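You operate a simulated robot arm through the tools that you are given. There is no shell and no other tool.

The job below is to be done with a simulated robot arm. You get a single attempt, and the scene is never put back.

JOB
Serve two sweets in the pink dish and cover it with the dome.
Fine: rest the dome on the wide sideboard top meanwhile; stand the dish under the spout to fill it; it goes back in the middle of the round stand, nothing else under the dome; the other sweets stay in the dispenser. Set down upright: glass dome.

It is judged by the outcome, as a careful person would: the job done as asked, and still so three seconds after it is handed in. It fails if anything else is knocked over, pushed out of place, dropped, spilled or broken. A push-on lid holds only when it is set on centred and level and pressed home; a screw cap is set on level and turned clockwise until tight.

ROBOT AND FRAMES
A 7-joint arm with a two-finger parallel gripper, fixed in place. Base frame: the origin is at the foot of the arm, x ahead of it, y to its left, z up; the work surface is at about z = 700. Lengths are in mm, angles in rad, forces in N, time in s.
With the tool pointing down near the work surface it reaches from about 280 to 680 mm from the base axis. Its first joint turns from -1.152 to 1.152 rad. Payload 1.57 kg.
The tool frame sits at the grasp point between the pads (the TCP): z along the fingers, y along the line on which they close. The tips reach 30 mm beyond it. Largest opening 110 mm; finger width 24, thickness 12; the body of the gripper, 48 by 112 mm, starts 78 mm behind the TCP.
Orientation is told as [roll, pitch, yaw] about the base's x, y, z axes, in that order, counted from this pose: with the fingers straight down and closing along the base's y, the tool's x points along the base's -x, its y along +y and its z along -z.

CONTROLS
- The arm moves only by the tool servo_tool. Its argument "deltas" is a list of rows, each an object of numbers (a shift or turn left out is 0, a gripper value left out holds the last): "gripper": the opening, from 0 (shut) to 1 (fully open); "dx", "dy", "dz": the shift along the tool's x, y, z in mm; "rx", "ry", "rz": the turn, a rotation vector about the tool's x, y, z in rad. In form: [{"gripper": .., "dx": .., "dy": .., "dz": .., "rx": .., "ry": .., "rz": ..}, ...]. A call has 1 to 20 rows; each row shifts and turns the commanded pose from where the row before left it, along the tool's axes as they then stand. Rows are played at 5 a second. More than 50 mm and 0.15 rad between two rows, or a gripper value outside its range, and nothing of the call is played. A pose out of reach is approached as far as the arm can. The call stops where the force on the tool passes 90 N (or 10 N more than at its start, if that is more) or the arm is blocked; 0.2 s more then pass. Each finger travels about 108 mm/s and halts on what it meets, pressing with about 41 N; the grip force reading is that of the motor and also rises with nothing between the fingers. The clock runs only during rows and for 0.2 s after the last one: add rows that do not move to give the fingers time. The reply holds the time, the measured pose of the TCP, the force on the tool along the base axes, the opening and the grip force, in the units named above and with some noise, with the torque about the TCP (base axes, N m) and any sound that the robot's microphone picked up.
- Cameras (640 x 400 px; columns grow to the right, rows downward): "scene" is fixed at [173.8, -384.1, 1387]; the picture's right is [0.82, -0.57, 0.00], its down [-0.42, -0.60, -0.68] and it looks along [0.39, 0.56, -0.73] (base axes); focal length 214 px, centre (320, 200). "wrist" rides on the gripper at [70, 16, -141] in the tool frame; the picture's right is [-0.23, 0.97, 0.00], its down [-0.85, -0.20, -0.48] and it looks along [-0.47, -0.11, 0.88] (tool axes); focal length 222 px, centre (320, 200). There is no depth. A picture from a camera that has moved, and an enlarged one, comes with that camera's place and axes in the base frame and with its lens. The place of the scene camera against the robot may be out by one fixed shift of up to 25 mm in any direction.
- get_image(camera): a new picture of that camera. The clock stands still meanwhile.
- inspect(camera, box): a new picture of the part [left, top, right, bottom] of that camera's present view, enlarged. The clock stands still meanwhile.
- job_done(): hands the job in; it is judged then, once.

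Nothing tells you positions but the pictures and the camera data. Unless the task says otherwise, let go and move clear before handing in.

The tools are called as name(argument=value, ...) on one line, values as JSON. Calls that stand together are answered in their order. servo_tool: Moves the arm, as the interface text tells. Its arguments: {"type":"object","properties":{"deltas":{"type":"array","items":{"type":"object","properties":{"gripper":{"type":"number"},"dx":{"type":"number"},"dy":{"type":"number"},"dz":{"type":"number"},"rx":{"type":"number"},"ry":{"type":"number"},"rz":{"type":"number"}}}}},"required":["deltas"]} The other tools are called the same way: get_image (camera) takes a picture; inspect (camera, box) takes an enlarged picture of a part of a camera's view; job_done () hands the job in.

At the start:

```text
clock: 0.0
ee_pos: [311.9, 166.6, 1188.6]
ee_rot: [0.0, -0.001, 0.0]
ft_force: [0.6, -0.5, -0.2]
ft_torque: [-0.01, -0.03, 0.02]
opening: 109.8
finger_force: 0.1
```

scene: 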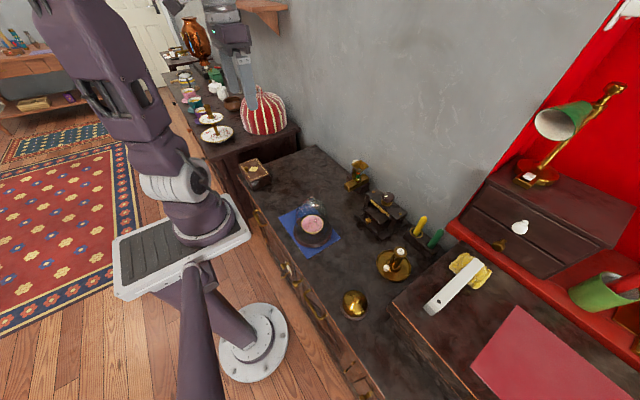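
wrist: 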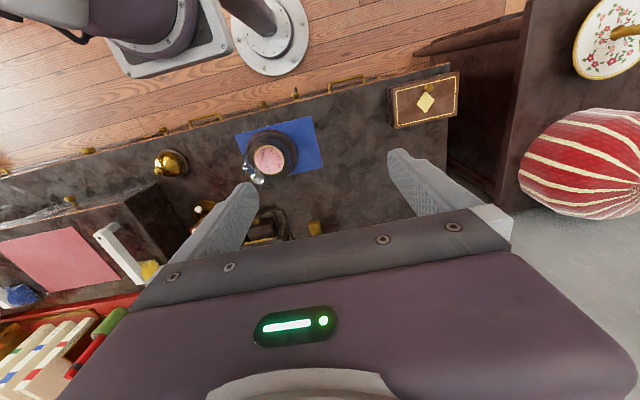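

I see a sideboard with a blue mat, a round stand with a glass dome over a pink dish, and several brass items behind it. I'll look closer to find the dispenser and how it works.

inspect(camera="scene", box=[230, 140, 470, 290])

inspect(camera="scene", box=[330, 145, 450, 220])

inspect(camera="scene", box=[270, 180, 350, 260])

inspect(camera="wrist", box=[140, 80, 480, 280])

```text
2.67 times, centred on (350, 215) of scene
camera zoom: at [173.8, -384.1, 1387.0], right [0.82, -0.57, 0.0], down [-0.42, -0.6, -0.68], along [0.39, 0.56, -0.73], focal length 572 px, centre (240, 160)
```

zoom: 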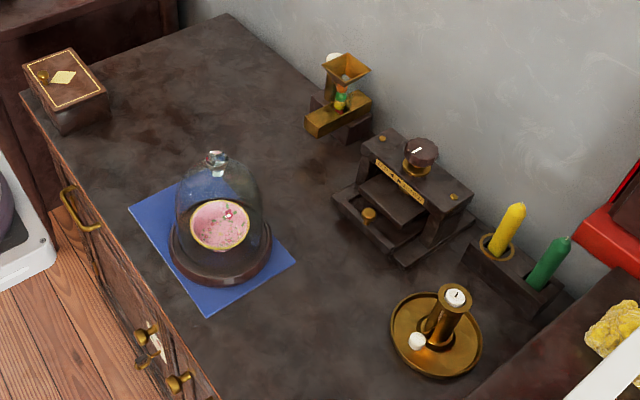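

```text
5.33 times, centred on (390, 182) of scene
camera zoom: at [173.8, -384.1, 1387.0], right [0.82, -0.57, 0.0], down [-0.42, -0.6, -0.68], along [0.39, 0.56, -0.73], focal length 1144 px, centre (-53, 293)
```

zoom: 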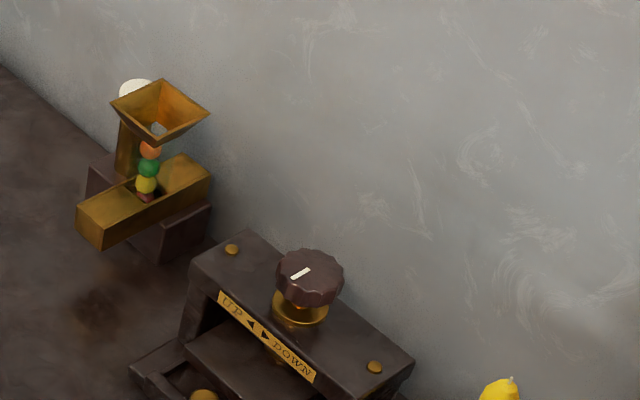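

```text
5.00 times, centred on (310, 220) of scene
camera zoom: at [173.8, -384.1, 1387.0], right [0.82, -0.57, 0.0], down [-0.42, -0.6, -0.68], along [0.39, 0.56, -0.73], focal length 1072 px, centre (370, 100)
```

zoom: 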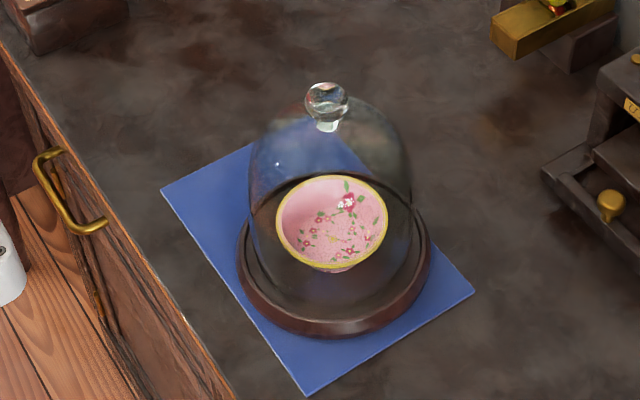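

```text
1.88 times, centred on (310, 180) of wrist
camera zoom: at [241.6, 182.5, 1328.8], right [0.23, 0.97, 0.0], down [0.85, -0.2, 0.48], along [0.47, -0.11, -0.88], focal length 418 px, centre (339, 238)
```

zoom: 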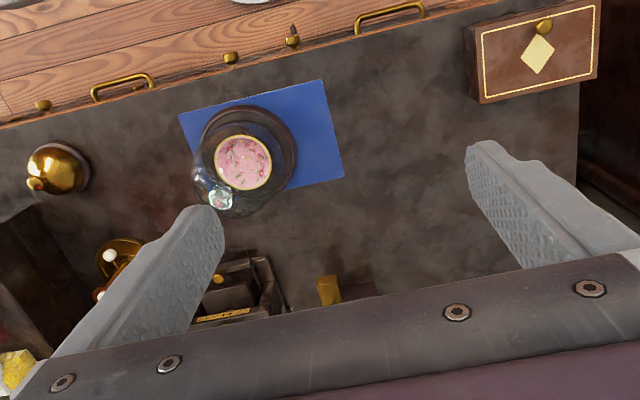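

The dish under the dome sits at about (403, 1) and the dispenser at about (660, 65) near the wall. I'll move the wrist camera closer and tilt it to see how the dispenser works.

servo_tool(deltas=[{"dx": -5, "dy": -13, "dz": 28}, {"dx": -5, "dy": -13, "dz": 28}, {"dx": -5, "dy": -13, "dz": 28}, {"dx": -5, "dy": -13, "dz": 28}, {"dx": -5, "dy": -13, "dz": 28}, {"dx": -5, "dy": -13, "dz": 28}, {"dx": -5, "dy": -13, "dz": 28}, {"dx": -5, "dy": -13, "dz": 28}, {"ry": -0.1}, {"ry": -0.1}, {"ry": -0.1}, {"ry": -0.1}, {"ry": -0.1}, {"ry": 0}])

get_image(camera="wrist")

get_image(camera="scene")

```text
clock: 3.0
ee_pos: [350.3, 63.3, 965.8]
ee_rot: [-0.001, -0.301, -0.001]
ft_force: [0.2, -0.8, -0.5]
ft_torque: [-0.01, 0.02, 0.01]
opening: 109.8
finger_force: 0.0
out of reach, approached as far as the arm can: row 12, 13
```

```text
taken
camera wrist: at [241.9, 78.0, 1078.2], right [0.22, 0.97, 0.07], down [0.68, -0.2, 0.71], along [0.7, -0.11, -0.7], focal length 222 px, centre (320, 200)
```

wrist: 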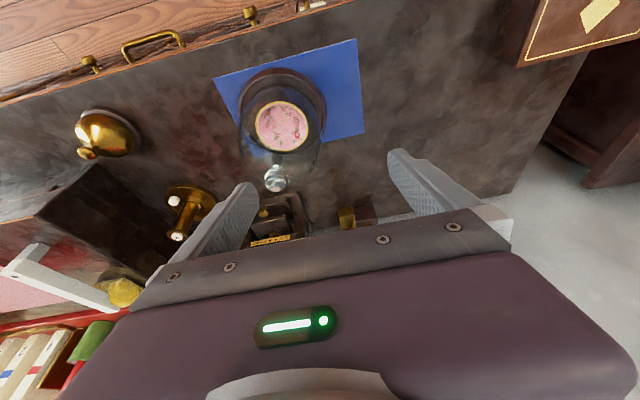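

```text
taken
```

scene: 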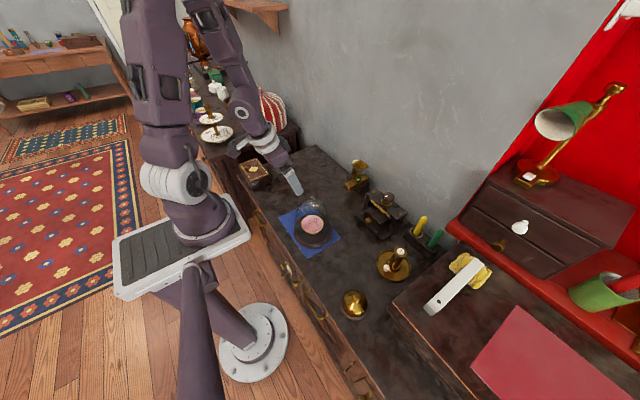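

The scene view can be enlarged well, so I'll zoom right in on the dispenser and stand before moving on.

inspect(camera="scene", box=[340, 155, 380, 200])

inspect(camera="scene", box=[285, 190, 340, 255])

inspect(camera="wrist", box=[220, 160, 400, 260])

inspect(camera="wrist", box=[200, 30, 380, 210])

```text
8.89 times, centred on (360, 178) of scene
camera zoom: at [173.8, -384.1, 1387.0], right [0.82, -0.57, 0.0], down [-0.42, -0.6, -0.68], along [0.39, 0.56, -0.73], focal length 1906 px, centre (-36, 400)
```

zoom: 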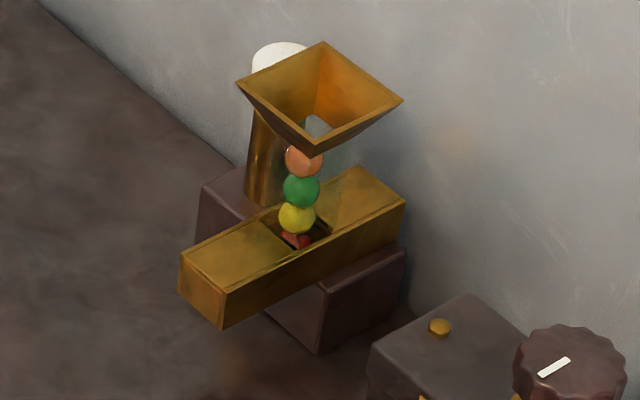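

```text
6.15 times, centred on (312, 222) of scene
camera zoom: at [173.8, -384.1, 1387.0], right [0.82, -0.57, 0.0], down [-0.42, -0.6, -0.68], along [0.39, 0.56, -0.73], focal length 1320 px, centre (366, 62)
```

zoom: 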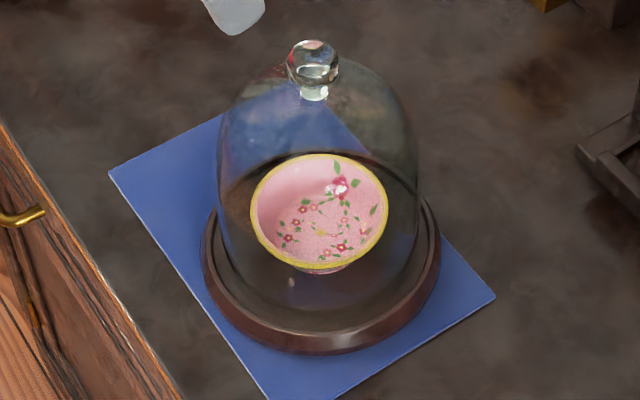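

```text
3.56 times, centred on (310, 210) of wrist
camera zoom: at [241.9, 78.0, 1078.2], right [0.22, 0.97, 0.07], down [0.68, -0.2, 0.71], along [0.7, -0.11, -0.7], focal length 790 px, centre (356, 164)
```

zoom: 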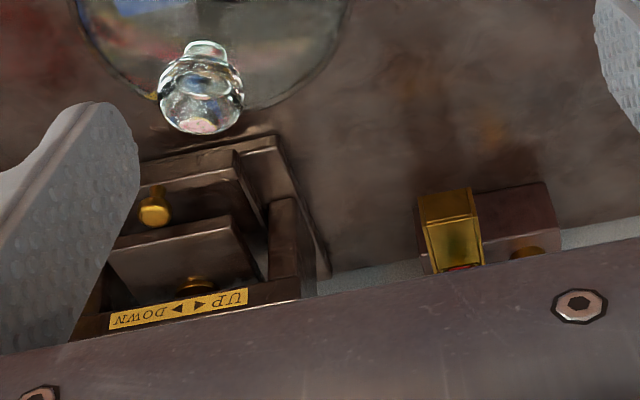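

```text
2.22 times, centred on (290, 120) of wrist
camera zoom: at [241.9, 78.0, 1078.2], right [0.22, 0.97, 0.07], down [0.68, -0.2, 0.71], along [0.7, -0.11, -0.7], focal length 494 px, centre (387, 378)
```

zoom: 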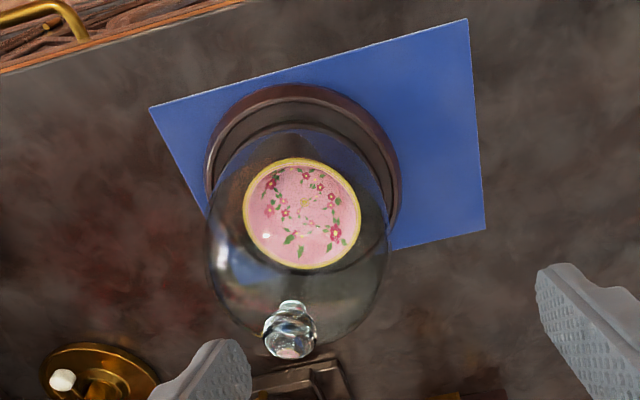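

The dispenser has a funnel, a glass tube of sweets, a brass trough and a white-topped brass post. I'll level the tool and move it to the dispenser's left side to see under the spout.

servo_tool(deltas=[{"ry": 0.1}, {"ry": 0.1}, {"ry": 0.1}, {"dx": -30, "dy": 15}, {"dx": -30, "dy": 15}, {"dx": -30, "dy": 15}, {"dx": -30, "dy": 15}, {"dx": -30, "dy": 15}, {"dx": -30, "dy": 15}])

```text
clock: 5.0
ee_pos: [531.8, 155.0, 964.5]
ee_rot: [0.001, 0.0, -0.002]
ft_force: [-0.1, 0.0, 0.5]
ft_torque: [-0.02, 0.0, 0.02]
opening: 110.0
finger_force: 0.2
```

The tool is level again. I'll now yaw it by -90° so the camera looks toward -y at the dispenser.

servo_tool(deltas=[{"rz": 0.1428}, {"rz": 0.1428}, {"rz": 0.1428}, {"rz": 0.1428}, {"rz": 0.1428}, {"rz": 0.1428}, {"rz": 0.1428}, {"rz": 0.1428}, {"rz": 0.1428}, {"rz": 0.1428}, {"rz": 0.1428}, {"dz": 30, "dy": 10}, {"dz": 30, "dy": 10}, {"dz": 30, "dy": 10}])

get_image(camera="wrist")

```text
clock: 8.0
ee_pos: [559.5, 152.4, 873.4]
ee_rot: [-0.001, -0.001, -1.572]
ft_force: [0.1, -0.7, -0.5]
ft_torque: [0.01, 0.03, 0.01]
opening: 110.0
finger_force: 0.1
```

```text
taken
camera wrist: at [575.2, 221.5, 1013.5], right [0.97, -0.23, 0.0], down [-0.2, -0.85, 0.48], along [-0.11, -0.47, -0.88], focal length 222 px, centre (320, 200)
```

wrist: 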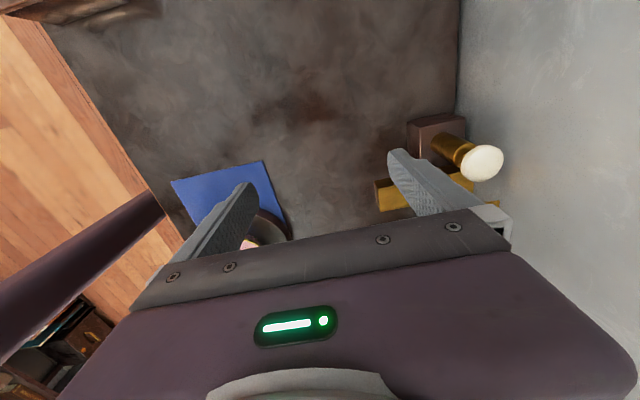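

I can see a white knob on a brass post next to the trough. I'll tilt the tool for a side view.

servo_tool(deltas=[{"dx": 25}, {"dx": 25}, {"ry": -0.12}, {"ry": -0.12}, {"ry": -0.12}, {"ry": -0.12}, {"ry": -0.12}, {}])

get_image(camera="wrist")

```text
clock: 9.8
ee_pos: [561.9, 203.8, 873.9]
ee_rot: [0.001, -0.603, -1.574]
ft_force: [0.0, 0.1, 0.6]
ft_torque: [0.0, -0.02, 0.01]
opening: 110.0
finger_force: 0.1
```

```text
taken
camera wrist: at [577.3, 339.3, 949.5], right [0.97, -0.19, 0.13], down [-0.2, -0.43, 0.88], along [-0.11, -0.88, -0.46], focal length 222 px, centre (320, 200)
```

wrist: 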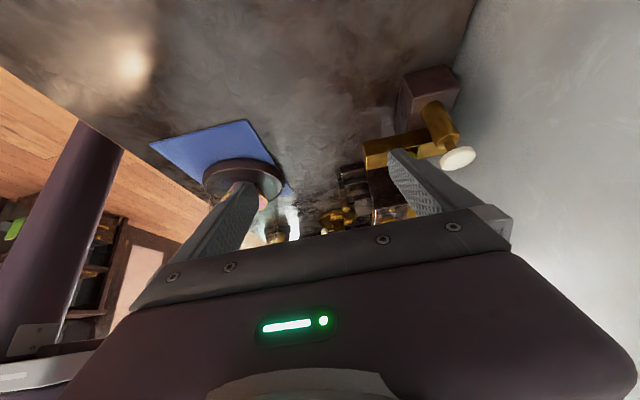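

The knob sits on a vertical post at about (705, 119, 816). I'll move a bit lower and closer to see the underside of the trough.

servo_tool(deltas=[{"dy": 20, "dx": 14, "dz": 16}, {"dy": 20, "dx": 14, "dz": 16}, {"dy": 20, "dx": 14, "dz": 16}, {}])

get_image(camera="wrist")

inspect(camera="wrist", box=[260, 60, 480, 220])

```text
clock: 10.8
ee_pos: [582.5, 202.7, 846.8]
ee_rot: [-0.009, -0.605, -1.56]
ft_force: [0.2, -0.8, 0.2]
ft_torque: [-0.01, 0.05, -0.01]
opening: 110.0
finger_force: 0.0
out of reach, approached as far as the arm can: row 2, 3
```

```text
taken
camera wrist: at [597.8, 339.3, 921.8], right [0.98, -0.18, 0.12], down [-0.19, -0.43, 0.88], along [-0.11, -0.88, -0.46], focal length 222 px, centre (320, 200)
```

wrist: 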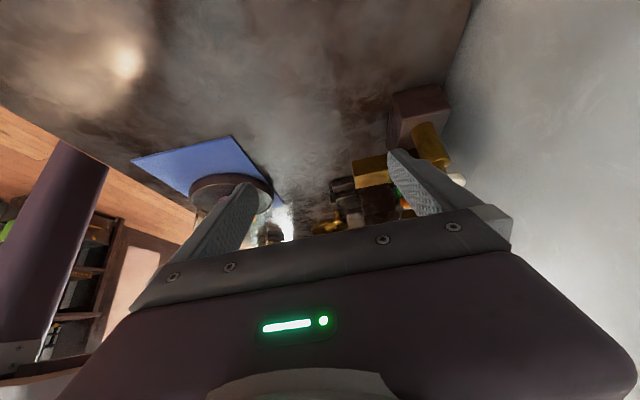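

```text
2.50 times, centred on (370, 140) of wrist
camera zoom: at [597.8, 339.3, 921.8], right [0.98, -0.18, 0.12], down [-0.19, -0.43, 0.88], along [-0.11, -0.88, -0.46], focal length 555 px, centre (195, 350)
```

zoom: 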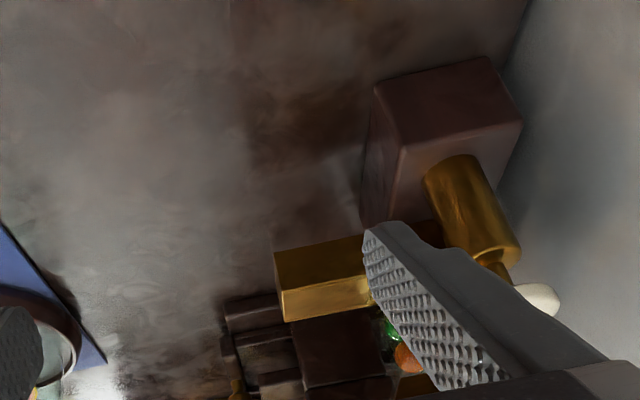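

The trough's front is near x≈616, its underside near z≈738 and its centre near y≈67. I'll check the dispenser's front in the scene camera at high zoom.

inspect(camera="scene", box=[346, 168, 374, 196])

inspect(camera="wrist", box=[330, 140, 410, 210])

inspect(camera="wrist", box=[150, 120, 310, 250])

```text
14.29 times, centred on (360, 182) of scene
camera zoom: at [173.8, -384.1, 1387.0], right [0.82, -0.57, 0.0], down [-0.42, -0.6, -0.68], along [0.39, 0.56, -0.73], focal length 3064 px, centre (-251, 457)
```

zoom: 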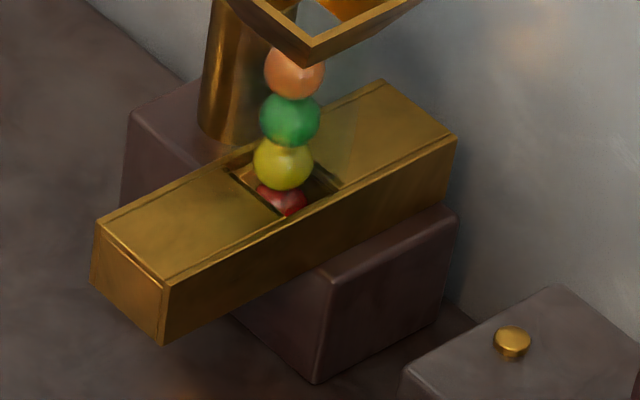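

```text
5.71 times, centred on (370, 175) of wrist
camera zoom: at [597.8, 339.3, 921.8], right [0.98, -0.18, 0.12], down [-0.19, -0.43, 0.88], along [-0.11, -0.88, -0.46], focal length 1269 px, centre (34, 343)
```

zoom: 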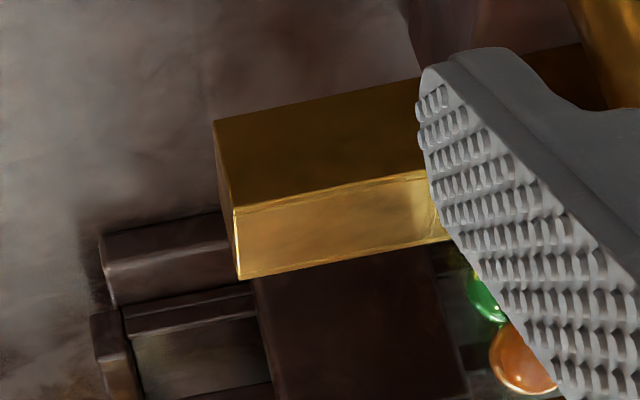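

```text
3.08 times, centred on (230, 185) of wrist
camera zoom: at [597.8, 339.3, 921.8], right [0.98, -0.18, 0.12], down [-0.19, -0.43, 0.88], along [-0.11, -0.88, -0.46], focal length 684 px, centre (597, 246)
```

zoom: 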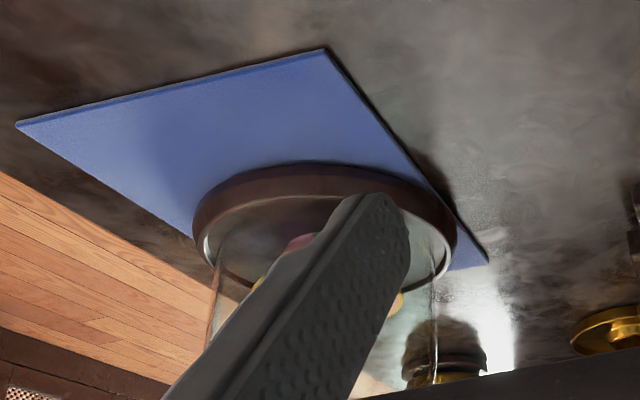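

The dome's knob is around (397, 6, 883) and the dish centre around (400, 3). I'll go over to the dome for a side view of the knob and shoulder.

servo_tool(deltas=[{"dy": -24.6, "dx": -15.5, "dz": -2.7}, {"dy": -24.6, "dx": -15.5, "dz": -2.7}, {"dy": -24.6, "dx": -15.5, "dz": -2.7}, {"dy": -24.6, "dx": -15.5, "dz": -2.7}, {"dy": -24.6, "dx": -15.5, "dz": -2.7}, {"dy": -24.6, "dx": -15.5, "dz": -2.7}, {"dy": -24.6, "dx": -15.5, "dz": -2.7}, {"dy": -24.6, "dx": -15.5, "dz": -2.7}, {}])

get_image(camera="wrist")

inspect(camera="wrist", box=[220, 60, 420, 240])

```text
clock: 12.8
ee_pos: [386.1, 110.2, 936.4]
ee_rot: [0.001, -0.6, -1.573]
ft_force: [0.0, -0.3, 0.0]
ft_torque: [0.02, -0.03, 0.01]
opening: 109.8
finger_force: 0.1
```

```text
taken
camera wrist: at [402.2, 247.3, 1012.1], right [0.97, -0.19, 0.13], down [-0.2, -0.44, 0.88], along [-0.11, -0.88, -0.46], focal length 222 px, centre (320, 200)
```

wrist: 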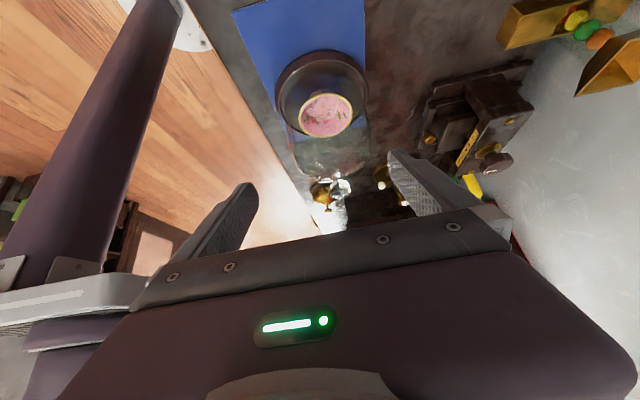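

```text
2.22 times, centred on (320, 150) of wrist
camera zoom: at [402.2, 247.3, 1012.1], right [0.97, -0.19, 0.13], down [-0.2, -0.44, 0.88], along [-0.11, -0.88, -0.46], focal length 494 px, centre (320, 311)
```

zoom: 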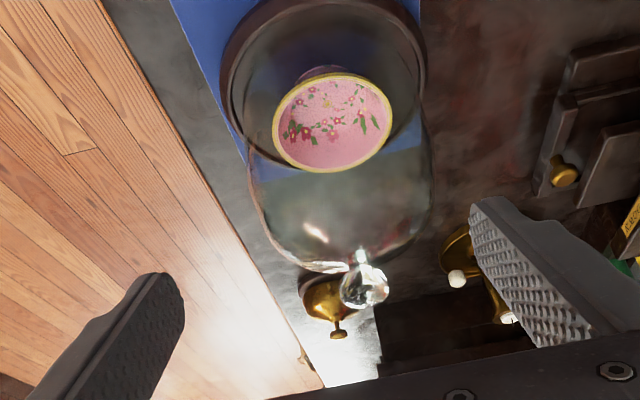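

The knob is about 28 mm across, near (398, 5.5, 879), with the dome's shoulder near z≈860. I'll level the tool and hover above it to refine that.

servo_tool(deltas=[{"ry": 0.12, "dz": -5}, {"ry": 0.12, "dz": -5}, {"ry": 0.12, "dz": -5}, {"ry": 0.12}, {"ry": 0.12}, {"dx": -25, "dy": 3}, {"dx": -25, "dy": 3}, {"dx": -25, "dy": 3}, {"dx": -29.5, "dy": 3}, {}])

get_image(camera="wrist")

inspect(camera="wrist", box=[220, 60, 420, 240])

```text
clock: 15.0
ee_pos: [402.1, 16.8, 947.2]
ee_rot: [0.0, 0.0, -1.57]
ft_force: [0.6, 0.6, 0.3]
ft_torque: [0.0, -0.02, -0.03]
opening: 110.0
finger_force: 0.2
```

```text
taken
camera wrist: at [417.8, 86.3, 1087.3], right [0.97, -0.23, 0.0], down [-0.2, -0.85, 0.48], along [-0.11, -0.47, -0.88], focal length 222 px, centre (320, 200)
```

wrist: 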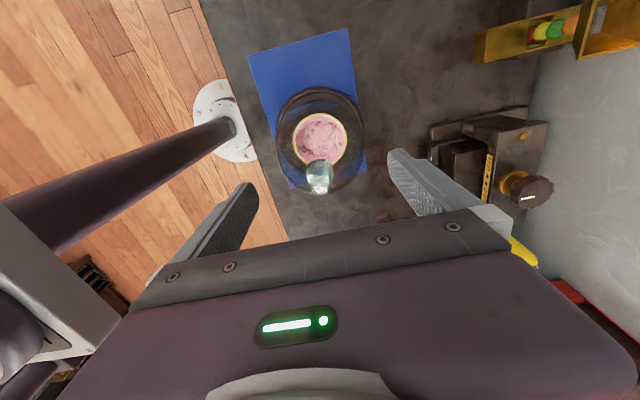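

```text
2.22 times, centred on (320, 150) of wrist
camera zoom: at [417.8, 86.3, 1087.3], right [0.97, -0.23, 0.0], down [-0.2, -0.85, 0.48], along [-0.11, -0.47, -0.88], focal length 494 px, centre (320, 311)
```

zoom: 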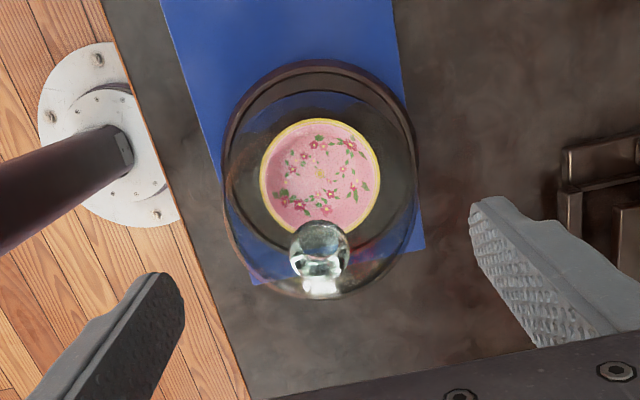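

The knob centre comes out at about (398.5, 5.5, 880). I'll align over it, narrow the fingers and come down around the knob.

servo_tool(deltas=[{"gripper": 0.6, "dx": -11.3, "dy": -3.6}, {}, {"dz": 14}, {"dz": 14}, {"dz": 14}, {"dz": 12}, {}])

get_image(camera="wrist")

inspect(camera="scene", box=[280, 170, 350, 250])

```text
clock: 16.6
ee_pos: [397.5, 3.6, 893.2]
ee_rot: [0.0, 0.002, -1.573]
ft_force: [0.1, 0.0, -0.6]
ft_torque: [0.01, 0.0, 0.0]
opening: 66.0
finger_force: 0.1
```

```text
taken
camera wrist: at [413.7, 72.6, 1033.6], right [0.97, -0.23, 0.0], down [-0.2, -0.85, 0.48], along [-0.11, -0.47, -0.88], focal length 222 px, centre (320, 200)
```

wrist: 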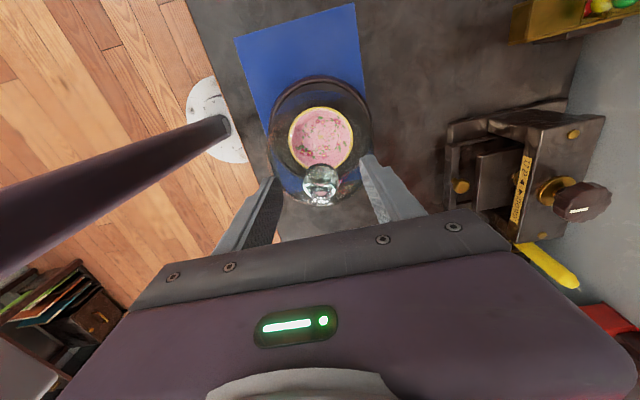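

```text
5.00 times, centred on (315, 210) of scene
camera zoom: at [173.8, -384.1, 1387.0], right [0.82, -0.57, 0.0], down [-0.42, -0.6, -0.68], along [0.39, 0.56, -0.73], focal length 1072 px, centre (345, 150)
```

zoom: 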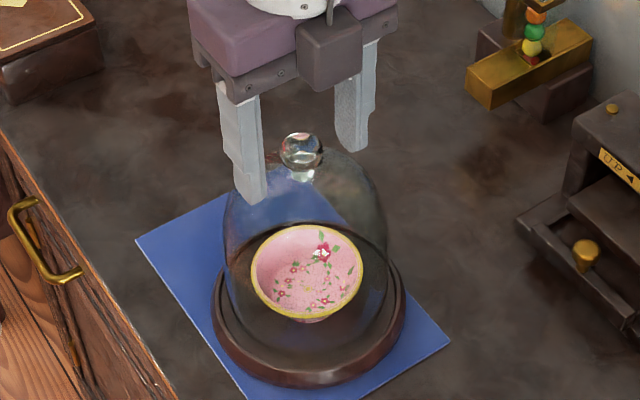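

The knob is between the fingers. I'll close on it and check the grip.

servo_tool(deltas=[{"gripper": 0.4}, {"gripper": 0.3}, {"gripper": 0.22}, {"gripper": 0.15}, {}, {}])

inspect(camera="scene", box=[280, 170, 350, 250])

```text
clock: 18.0
ee_pos: [397.0, 4.2, 893.5]
ee_rot: [-0.001, 0.001, -1.572]
ft_force: [0.4, 0.2, 0.9]
ft_torque: [-0.04, -0.03, 0.03]
opening: 26.7
finger_force: 37.3
```

```text
5.00 times, centred on (315, 210) of scene
camera zoom: at [173.9, -384.1, 1387.0], right [0.82, -0.57, 0.0], down [-0.42, -0.6, -0.68], along [0.39, 0.56, -0.73], focal length 1072 px, centre (345, 150)
```

zoom: 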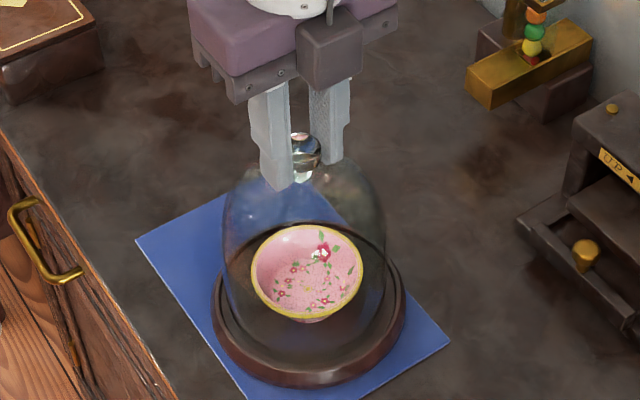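

The knob is held at a 26.7 mm opening. With the dome seated, the TCP reads (397.2, 4, 893.4). Next I lift straight up, gently.

servo_tool(deltas=[{"dz": -2}, {"dz": -3}, {"dz": -5}, {"dz": -5}, {"dz": -5}, {}])

inspect(camera="scene", box=[280, 170, 350, 250])

```text
clock: 19.4
ee_pos: [399.0, 4.5, 913.1]
ee_rot: [0.001, 0.0, -1.572]
ft_force: [0.7, 0.1, -3.5]
ft_torque: [-0.03, 0.01, -0.02]
opening: 26.5
finger_force: 37.8
```

```text
5.00 times, centred on (315, 210) of scene
camera zoom: at [173.9, -384.1, 1387.0], right [0.82, -0.57, 0.0], down [-0.42, -0.6, -0.68], along [0.39, 0.56, -0.73], focal length 1072 px, centre (345, 150)
```

zoom: 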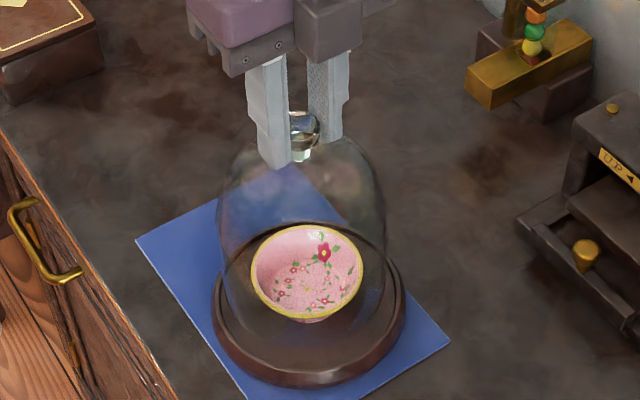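

The dome is free, weighing about 3.5 N. I'll raise it clear of the dish and carry it to the empty sideboard area near (420, 225).

servo_tool(deltas=[{"dz": -12}, {"dz": -15}, {"dz": -15}, {"dz": -15}, {"dz": -15}, {"dz": -8}, {"dx": 12, "dy": 1}, {"dx": 20, "dy": 2}, {"dx": 22, "dy": 2}, {"dx": 22, "dy": 2}, {"dx": 22, "dy": 2}, {"dx": 22, "dy": 2}, {"dx": 22, "dy": 2}, {"dx": 22, "dy": 2}, {"dx": 22, "dy": 2}, {"dx": 20, "dy": 2}, {"dx": 12, "dy": 2}, {}, {}])

get_image(camera="scene")

get_image(camera="wrist")

```text
clock: 23.4
ee_pos: [416.7, 222.2, 993.2]
ee_rot: [0.0, 0.0, -1.571]
ft_force: [-0.4, -0.2, -2.7]
ft_torque: [0.0, 0.01, -0.02]
opening: 26.9
finger_force: 37.6
```

```text
taken
```

scene: 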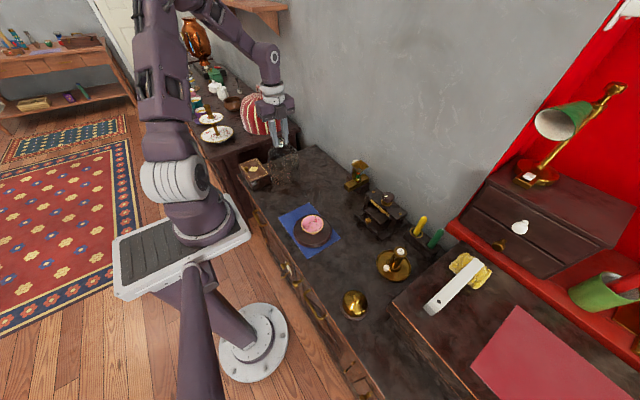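

```text
taken
camera wrist: at [433.0, 292.0, 1133.3], right [0.97, -0.23, 0.0], down [-0.2, -0.85, 0.48], along [-0.11, -0.47, -0.88], focal length 222 px, centre (320, 200)
```

wrist: 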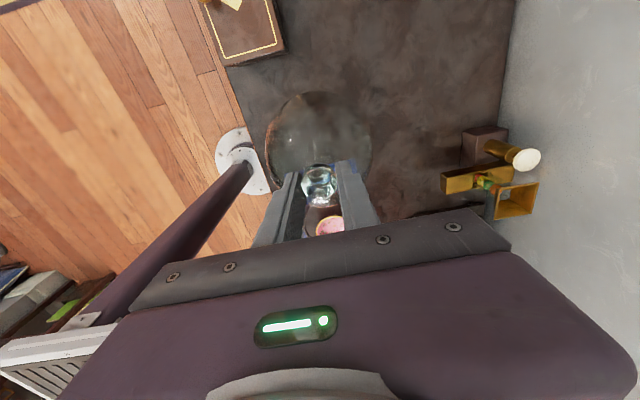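

The dome is hanging level over clear sideboard. I'll lower it to just above the surface, then inspect the gap.

servo_tool(deltas=[{"dz": 10}, {"dz": 18}, {"dz": 18}, {"dz": 18}, {"dz": 15}, {"dz": 10}, {"dz": 6}, {}])

inspect(camera="scene", box=[250, 120, 330, 200])

inspect(camera="scene", box=[280, 190, 345, 255])

```text
clock: 25.2
ee_pos: [416.8, 224.3, 897.4]
ee_rot: [0.0, -0.001, -1.569]
ft_force: [0.1, 0.5, -2.3]
ft_torque: [-0.05, 0.01, -0.02]
opening: 26.8
finger_force: 37.8
```

```text
5.00 times, centred on (290, 160) of scene
camera zoom: at [173.9, -384.1, 1387.0], right [0.82, -0.57, 0.0], down [-0.42, -0.6, -0.68], along [0.39, 0.56, -0.73], focal length 1072 px, centre (470, 400)
```

zoom: 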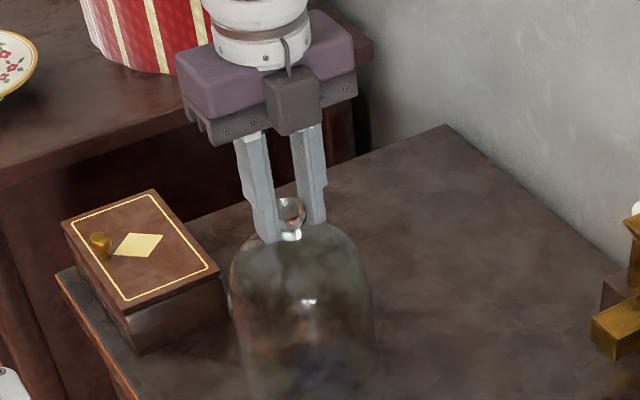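

```text
6.15 times, centred on (312, 222) of scene
camera zoom: at [173.9, -384.1, 1387.0], right [0.82, -0.57, 0.0], down [-0.42, -0.6, -0.68], along [0.39, 0.56, -0.73], focal length 1320 px, centre (366, 62)
```

zoom: 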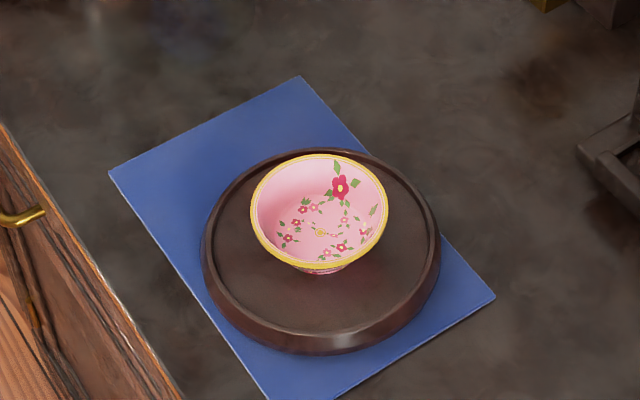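

The stand has a raised lip and the dish sits on it. The dome is about 50 mm clear of the box, so I'll lower in small steps and watch the force.

servo_tool(deltas=[{"dz": 2}, {"dz": 2}, {"dz": 2}, {"dz": 2}, {"dz": 1}, {}])

inspect(camera="scene", box=[260, 150, 330, 220])

```text
clock: 26.6
ee_pos: [417.6, 221.2, 888.8]
ee_rot: [0.0, -0.001, -1.57]
ft_force: [0.4, 0.4, -3.4]
ft_torque: [-0.01, 0.03, 0.02]
opening: 26.9
finger_force: 37.8
```

```text
5.71 times, centred on (295, 185) of scene
camera zoom: at [173.9, -384.1, 1387.0], right [0.82, -0.57, 0.0], down [-0.42, -0.6, -0.68], along [0.39, 0.56, -0.73], focal length 1226 px, centre (463, 286)
```

zoom: 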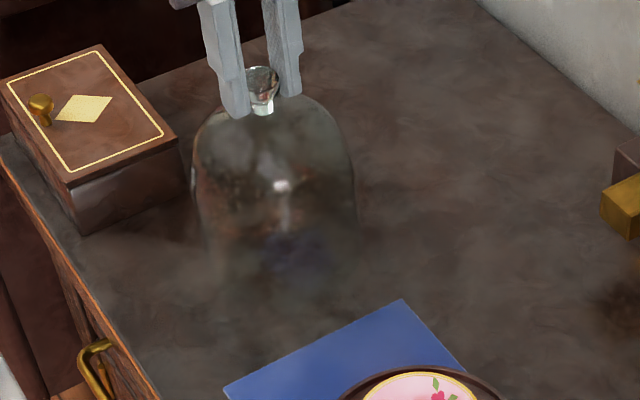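

Clear of the mat and the box. I'll keep lowering gently.

servo_tool(deltas=[{"dz": 1.5}, {"dz": 1.5}, {"dz": 1.5}, {"dz": 1.5}, {}])

```text
clock: 27.8
ee_pos: [418.9, 222.9, 884.3]
ee_rot: [0.001, 0.0, -1.572]
ft_force: [-0.2, 0.3, -3.6]
ft_torque: [-0.01, -0.02, -0.04]
opening: 26.6
finger_force: 37.3
```

servo_tool(deltas=[{"dz": 1.5}, {"dz": 1.5}, {}])

```text
clock: 28.6
ee_pos: [419.0, 222.0, 879.0]
ee_rot: [0.001, 0.0, -1.571]
ft_force: [-0.1, 0.0, -3.1]
ft_torque: [-0.05, 0.02, -0.01]
opening: 26.8
finger_force: 38.0
```

Still hanging with no contact yet, so I'll continue down in small steps.

servo_tool(deltas=[{"dz": 1.5}, {"dz": 1.5}, {}])

servo_tool(deltas=[{"dz": 1}, {"dz": 1}, {}])

```text
clock: 29.4
ee_pos: [418.4, 221.6, 877.2]
ee_rot: [0.0, 0.0, -1.57]
ft_force: [-0.4, 0.2, -2.7]
ft_torque: [-0.01, -0.02, 0.01]
opening: 26.6
finger_force: 37.3
```

```text
clock: 30.2
ee_pos: [417.8, 221.4, 876.4]
ee_rot: [-0.002, 0.0, -1.574]
ft_force: [0.8, -0.2, -2.4]
ft_torque: [-0.04, -0.02, -0.01]
opening: 26.8
finger_force: 36.7
```

servo_tool(deltas=[{"dz": 1}, {"dz": 1}, {}])

servo_tool(deltas=[{"dz": 1}, {}])

inspect(camera="scene", box=[270, 150, 320, 210])

```text
clock: 31.0
ee_pos: [418.3, 222.6, 873.7]
ee_rot: [0.0, 0.001, -1.571]
ft_force: [0.4, 0.6, -2.4]
ft_torque: [-0.03, -0.02, -0.03]
opening: 26.9
finger_force: 37.4
```

```text
clock: 31.6
ee_pos: [418.6, 222.5, 874.1]
ee_rot: [0.001, 0.001, -1.571]
ft_force: [-1.7, -0.5, 2.4]
ft_torque: [-0.23, 0.01, -0.04]
opening: 26.6
finger_force: 37.9
```

```text
6.67 times, centred on (295, 180) of scene
camera zoom: at [173.8, -384.1, 1387.0], right [0.82, -0.57, 0.0], down [-0.42, -0.6, -0.68], along [0.39, 0.56, -0.73], focal length 1430 px, centre (487, 333)
```

zoom: 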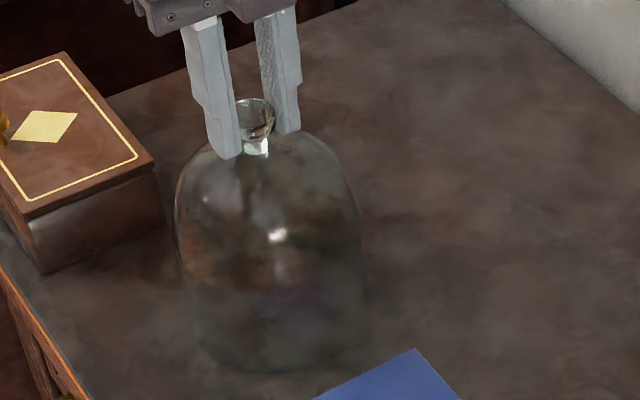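

The table is now supporting the dome; the force changed sign. One more small step to seat it, then I'll release.

servo_tool(deltas=[{"dz": 0.6}, {}])

```text
clock: 32.2
ee_pos: [418.9, 222.3, 873.1]
ee_rot: [0.003, 0.002, -1.569]
ft_force: [-1.9, 4.2, 27.6]
ft_torque: [0.2, 0.12, -0.09]
opening: 27.0
finger_force: 37.1
```

Firmly seated at TCP z≈873. I'll relax the pressure slightly, open slowly and rise clear.

servo_tool(deltas=[{"dz": -0.7}, {}, {"gripper": 0.28}, {"gripper": 0.36}, {"gripper": 0.5}, {"gripper": 0.6}, {}])

inspect(camera="scene", box=[270, 150, 320, 210])

```text
clock: 33.8
ee_pos: [418.6, 221.3, 872.9]
ee_rot: [-0.001, 0.0, -1.571]
ft_force: [0.6, -0.1, -0.2]
ft_torque: [0.01, 0.03, 0.01]
opening: 66.1
finger_force: 0.0
```

```text
6.67 times, centred on (295, 180) of scene
camera zoom: at [173.8, -384.1, 1387.0], right [0.82, -0.57, 0.0], down [-0.42, -0.6, -0.68], along [0.39, 0.56, -0.73], focal length 1430 px, centre (487, 333)
```

zoom: 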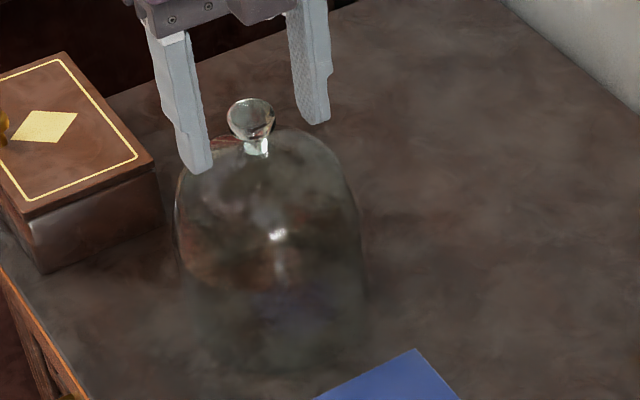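

The dome stands upright on the sideboard. I'll rise, turn the tool back to yaw 0 and move toward the dispenser to study the spout from the front.

servo_tool(deltas=[{"dz": -15}, {"dz": -35}, {"dz": -40}, {"dz": -20, "gripper": 1.0}, {"rz": -0.1428, "dx": -20}, {"rz": -0.1428}, {"rz": -0.1428}, {"rz": -0.1428}, {"rz": -0.1428}, {"rz": -0.1428}, {"rz": -0.1428}, {"rz": -0.1428}, {"rz": -0.1428}, {"rz": -0.1428}, {"rz": -0.1428}, {}])

servo_tool(deltas=[{"dy": -30, "dx": -20}, {"dy": -30, "dx": -20}, {"dy": -30, "dx": -20}, {"dy": -30, "dx": -20}, {"dy": -22, "dx": -20}, {}])

get_image(camera="wrist")

```text
clock: 37.2
ee_pos: [418.1, 202.8, 983.3]
ee_rot: [-0.001, 0.001, 0.004]
ft_force: [-0.4, -0.3, -0.2]
ft_torque: [0.01, -0.01, -0.02]
opening: 110.1
finger_force: 0.0
```

```text
clock: 38.6
ee_pos: [517.2, 59.2, 981.7]
ee_rot: [0.001, -0.001, -0.002]
ft_force: [0.6, -0.5, -0.3]
ft_torque: [-0.01, -0.03, 0.01]
opening: 110.3
finger_force: 0.2
```

```text
taken
camera wrist: at [445.6, 75.3, 1122.8], right [0.23, 0.97, 0.0], down [0.86, -0.2, 0.48], along [0.47, -0.11, -0.88], focal length 222 px, centre (320, 200)
```

wrist: 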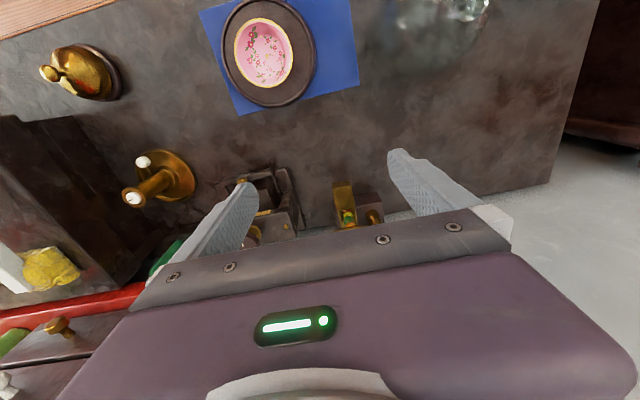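

I'll move further forward and lower for a top view of the dispenser.

servo_tool(deltas=[{"dx": -25}, {"dx": -25}, {"dx": -25}, {"dx": -10, "dz": 10}, {"dz": 10}, {}])

inspect(camera="wrist", box=[250, 100, 410, 220])

get_image(camera="wrist")

```text
clock: 40.0
ee_pos: [603.2, 58.0, 963.7]
ee_rot: [0.001, 0.001, 0.0]
ft_force: [0.4, -0.3, -0.7]
ft_torque: [0.01, 0.0, 0.0]
opening: 110.1
finger_force: 0.0
```

```text
3.33 times, centred on (330, 160) of wrist
camera zoom: at [532.3, 75.0, 1103.0], right [0.23, 0.97, 0.0], down [0.86, -0.2, 0.48], along [0.47, -0.11, -0.88], focal length 740 px, centre (287, 333)
```

zoom: 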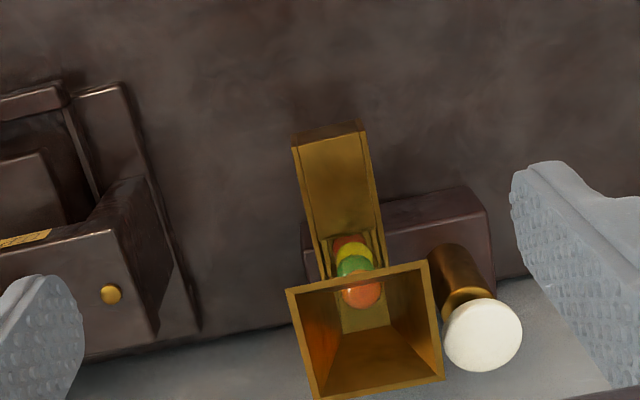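

```text
taken
camera wrist: at [532.3, 75.0, 1103.0], right [0.23, 0.97, 0.0], down [0.86, -0.2, 0.48], along [0.47, -0.11, -0.88], focal length 222 px, centre (320, 200)
```

wrist: 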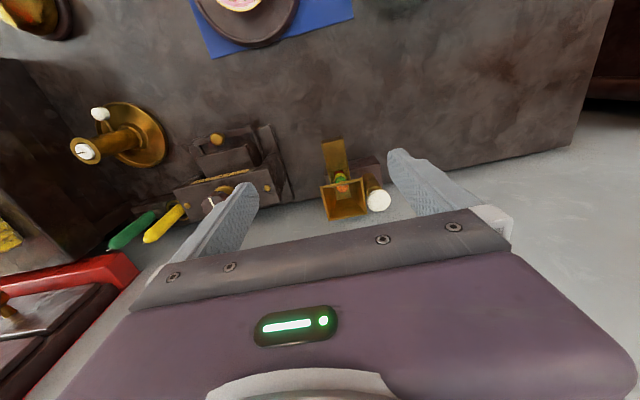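

The trough's front is at x≈620, y≈57–90, and the block face is at x≈680. The funnel spans x≈657–712 with its top at z≈837, and the white plunger is at (705, 122, 817). Next I'll go back over the dish to measure it for the grasp.

servo_tool(deltas=[{"dx": 30, "dy": -8}, {"dx": 30, "dy": -8}, {"dx": 30, "dy": -8}, {"dx": 30, "dy": -8}, {"dx": 30, "dy": -8}, {"dx": 30, "dy": -8}, {"dx": 23, "dy": -5, "dz": 20}, {"dz": 30}, {"dz": 30}, {}])

get_image(camera="wrist")

inspect(camera="wrist", box=[220, 80, 420, 220])

```text
clock: 42.2
ee_pos: [401.7, 7.6, 881.7]
ee_rot: [-0.001, 0.0, 0.0]
ft_force: [0.7, 0.7, -0.1]
ft_torque: [0.02, -0.01, 0.02]
opening: 109.8
finger_force: 0.1
```

```text
taken
camera wrist: at [330.6, 22.9, 1022.0], right [0.23, 0.97, 0.0], down [0.85, -0.2, 0.48], along [0.47, -0.11, -0.88], focal length 222 px, centre (320, 200)
```

wrist: 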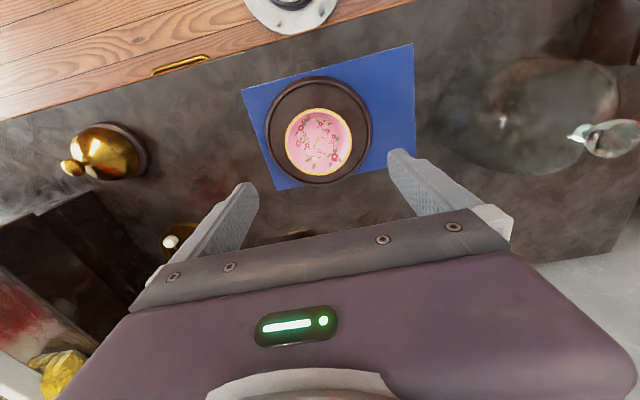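

```text
2.86 times, centred on (320, 150) of wrist
camera zoom: at [330.6, 22.9, 1022.0], right [0.23, 0.97, 0.0], down [0.85, -0.2, 0.48], along [0.47, -0.11, -0.88], focal length 635 px, centre (320, 343)
```

zoom: 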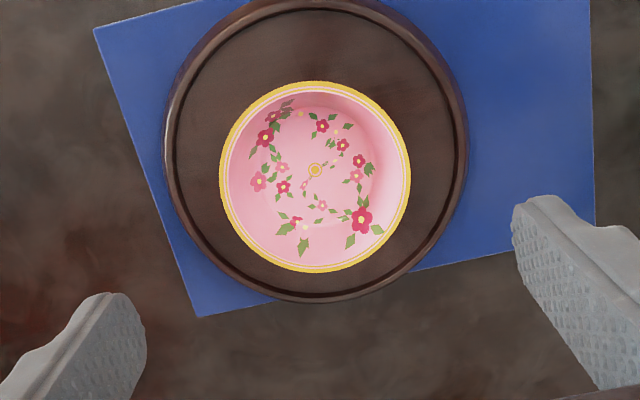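

The dish rim is about 83 mm across, centred at (397, 5), which matches the dome and stand axis. I'll tilt the tool by -0.25 so its body will clear the funnel later, and come down to just above the dish.

servo_tool(deltas=[{"ry": -0.125, "gripper": 0.9}, {"ry": -0.125}, {"dx": 6.85, "dy": -0.65, "dz": 19.3}, {"dx": 6.85, "dy": -0.65, "dz": 19.3}, {"dx": 6.85, "dy": -0.65, "dz": 19.3}, {"dx": 6.85, "dy": -0.65, "dz": 19.3}, {}])

get_image(camera="wrist")

inspect(camera="scene", box=[280, 180, 350, 250])

```text
clock: 43.8
ee_pos: [392.9, 7.3, 800.2]
ee_rot: [0.0, -0.249, 0.001]
ft_force: [-0.5, -0.4, -0.5]
ft_torque: [0.0, -0.04, 0.0]
opening: 99.2
finger_force: 0.1
```

```text
taken
camera wrist: at [288.8, 21.9, 918.3], right [0.22, 0.97, 0.06], down [0.71, -0.2, 0.68], along [0.67, -0.11, -0.74], focal length 222 px, centre (320, 200)
```

wrist: 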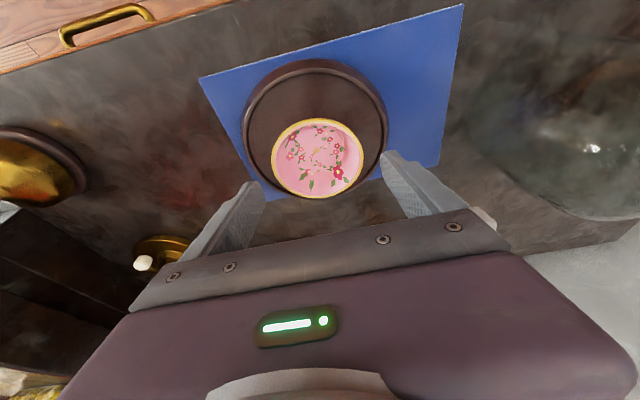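

```text
5.71 times, centred on (315, 215) of scene
camera zoom: at [173.8, -384.1, 1387.0], right [0.82, -0.57, 0.0], down [-0.42, -0.6, -0.68], along [0.39, 0.56, -0.73], focal length 1226 px, centre (349, 114)
```

zoom: 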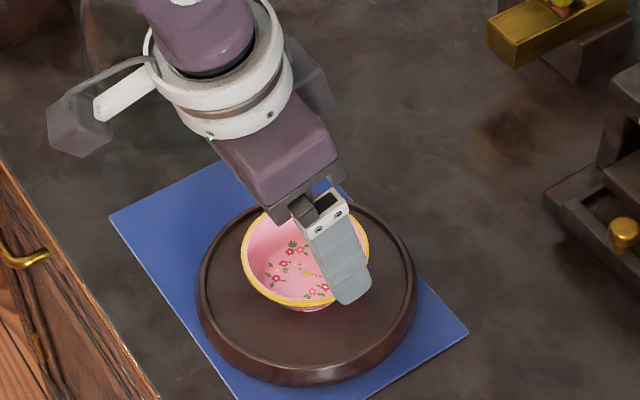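

The dish is centred between the fingers. I'll lower to rim height with the tips at about z≈731, above the stand, and then check.

servo_tool(deltas=[{"dx": 2.1, "dy": -0.3, "dz": 9.8}, {"dx": 2.1, "dy": -0.3, "dz": 9.8}, {"dx": 2.1, "dy": -0.3, "dz": 9.8}, {"dx": 2.1, "dy": -0.3, "dz": 9.8}, {}])

inspect(camera="wrist", box=[200, 60, 440, 220])

inspect(camera="scene", box=[280, 180, 350, 250])

```text
clock: 45.0
ee_pos: [394.5, 3.9, 760.1]
ee_rot: [-0.001, -0.248, 0.001]
ft_force: [-0.6, -0.3, 0.3]
ft_torque: [0.01, -0.02, 0.0]
opening: 98.9
finger_force: 0.1
```

```text
2.50 times, centred on (320, 140) of wrist
camera zoom: at [291.6, 19.9, 878.7], right [0.22, 0.97, 0.06], down [0.71, -0.2, 0.68], along [0.67, -0.11, -0.74], focal length 555 px, centre (320, 350)
```

zoom: 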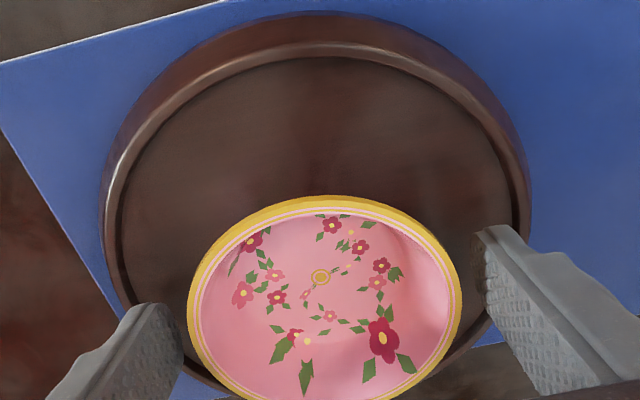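

```text
5.71 times, centred on (315, 215) of scene
camera zoom: at [173.8, -384.1, 1387.0], right [0.82, -0.57, 0.0], down [-0.42, -0.6, -0.68], along [0.39, 0.56, -0.73], focal length 1226 px, centre (349, 114)
```

zoom: 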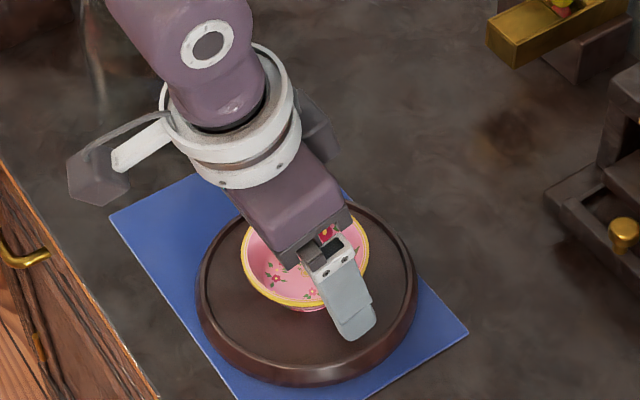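

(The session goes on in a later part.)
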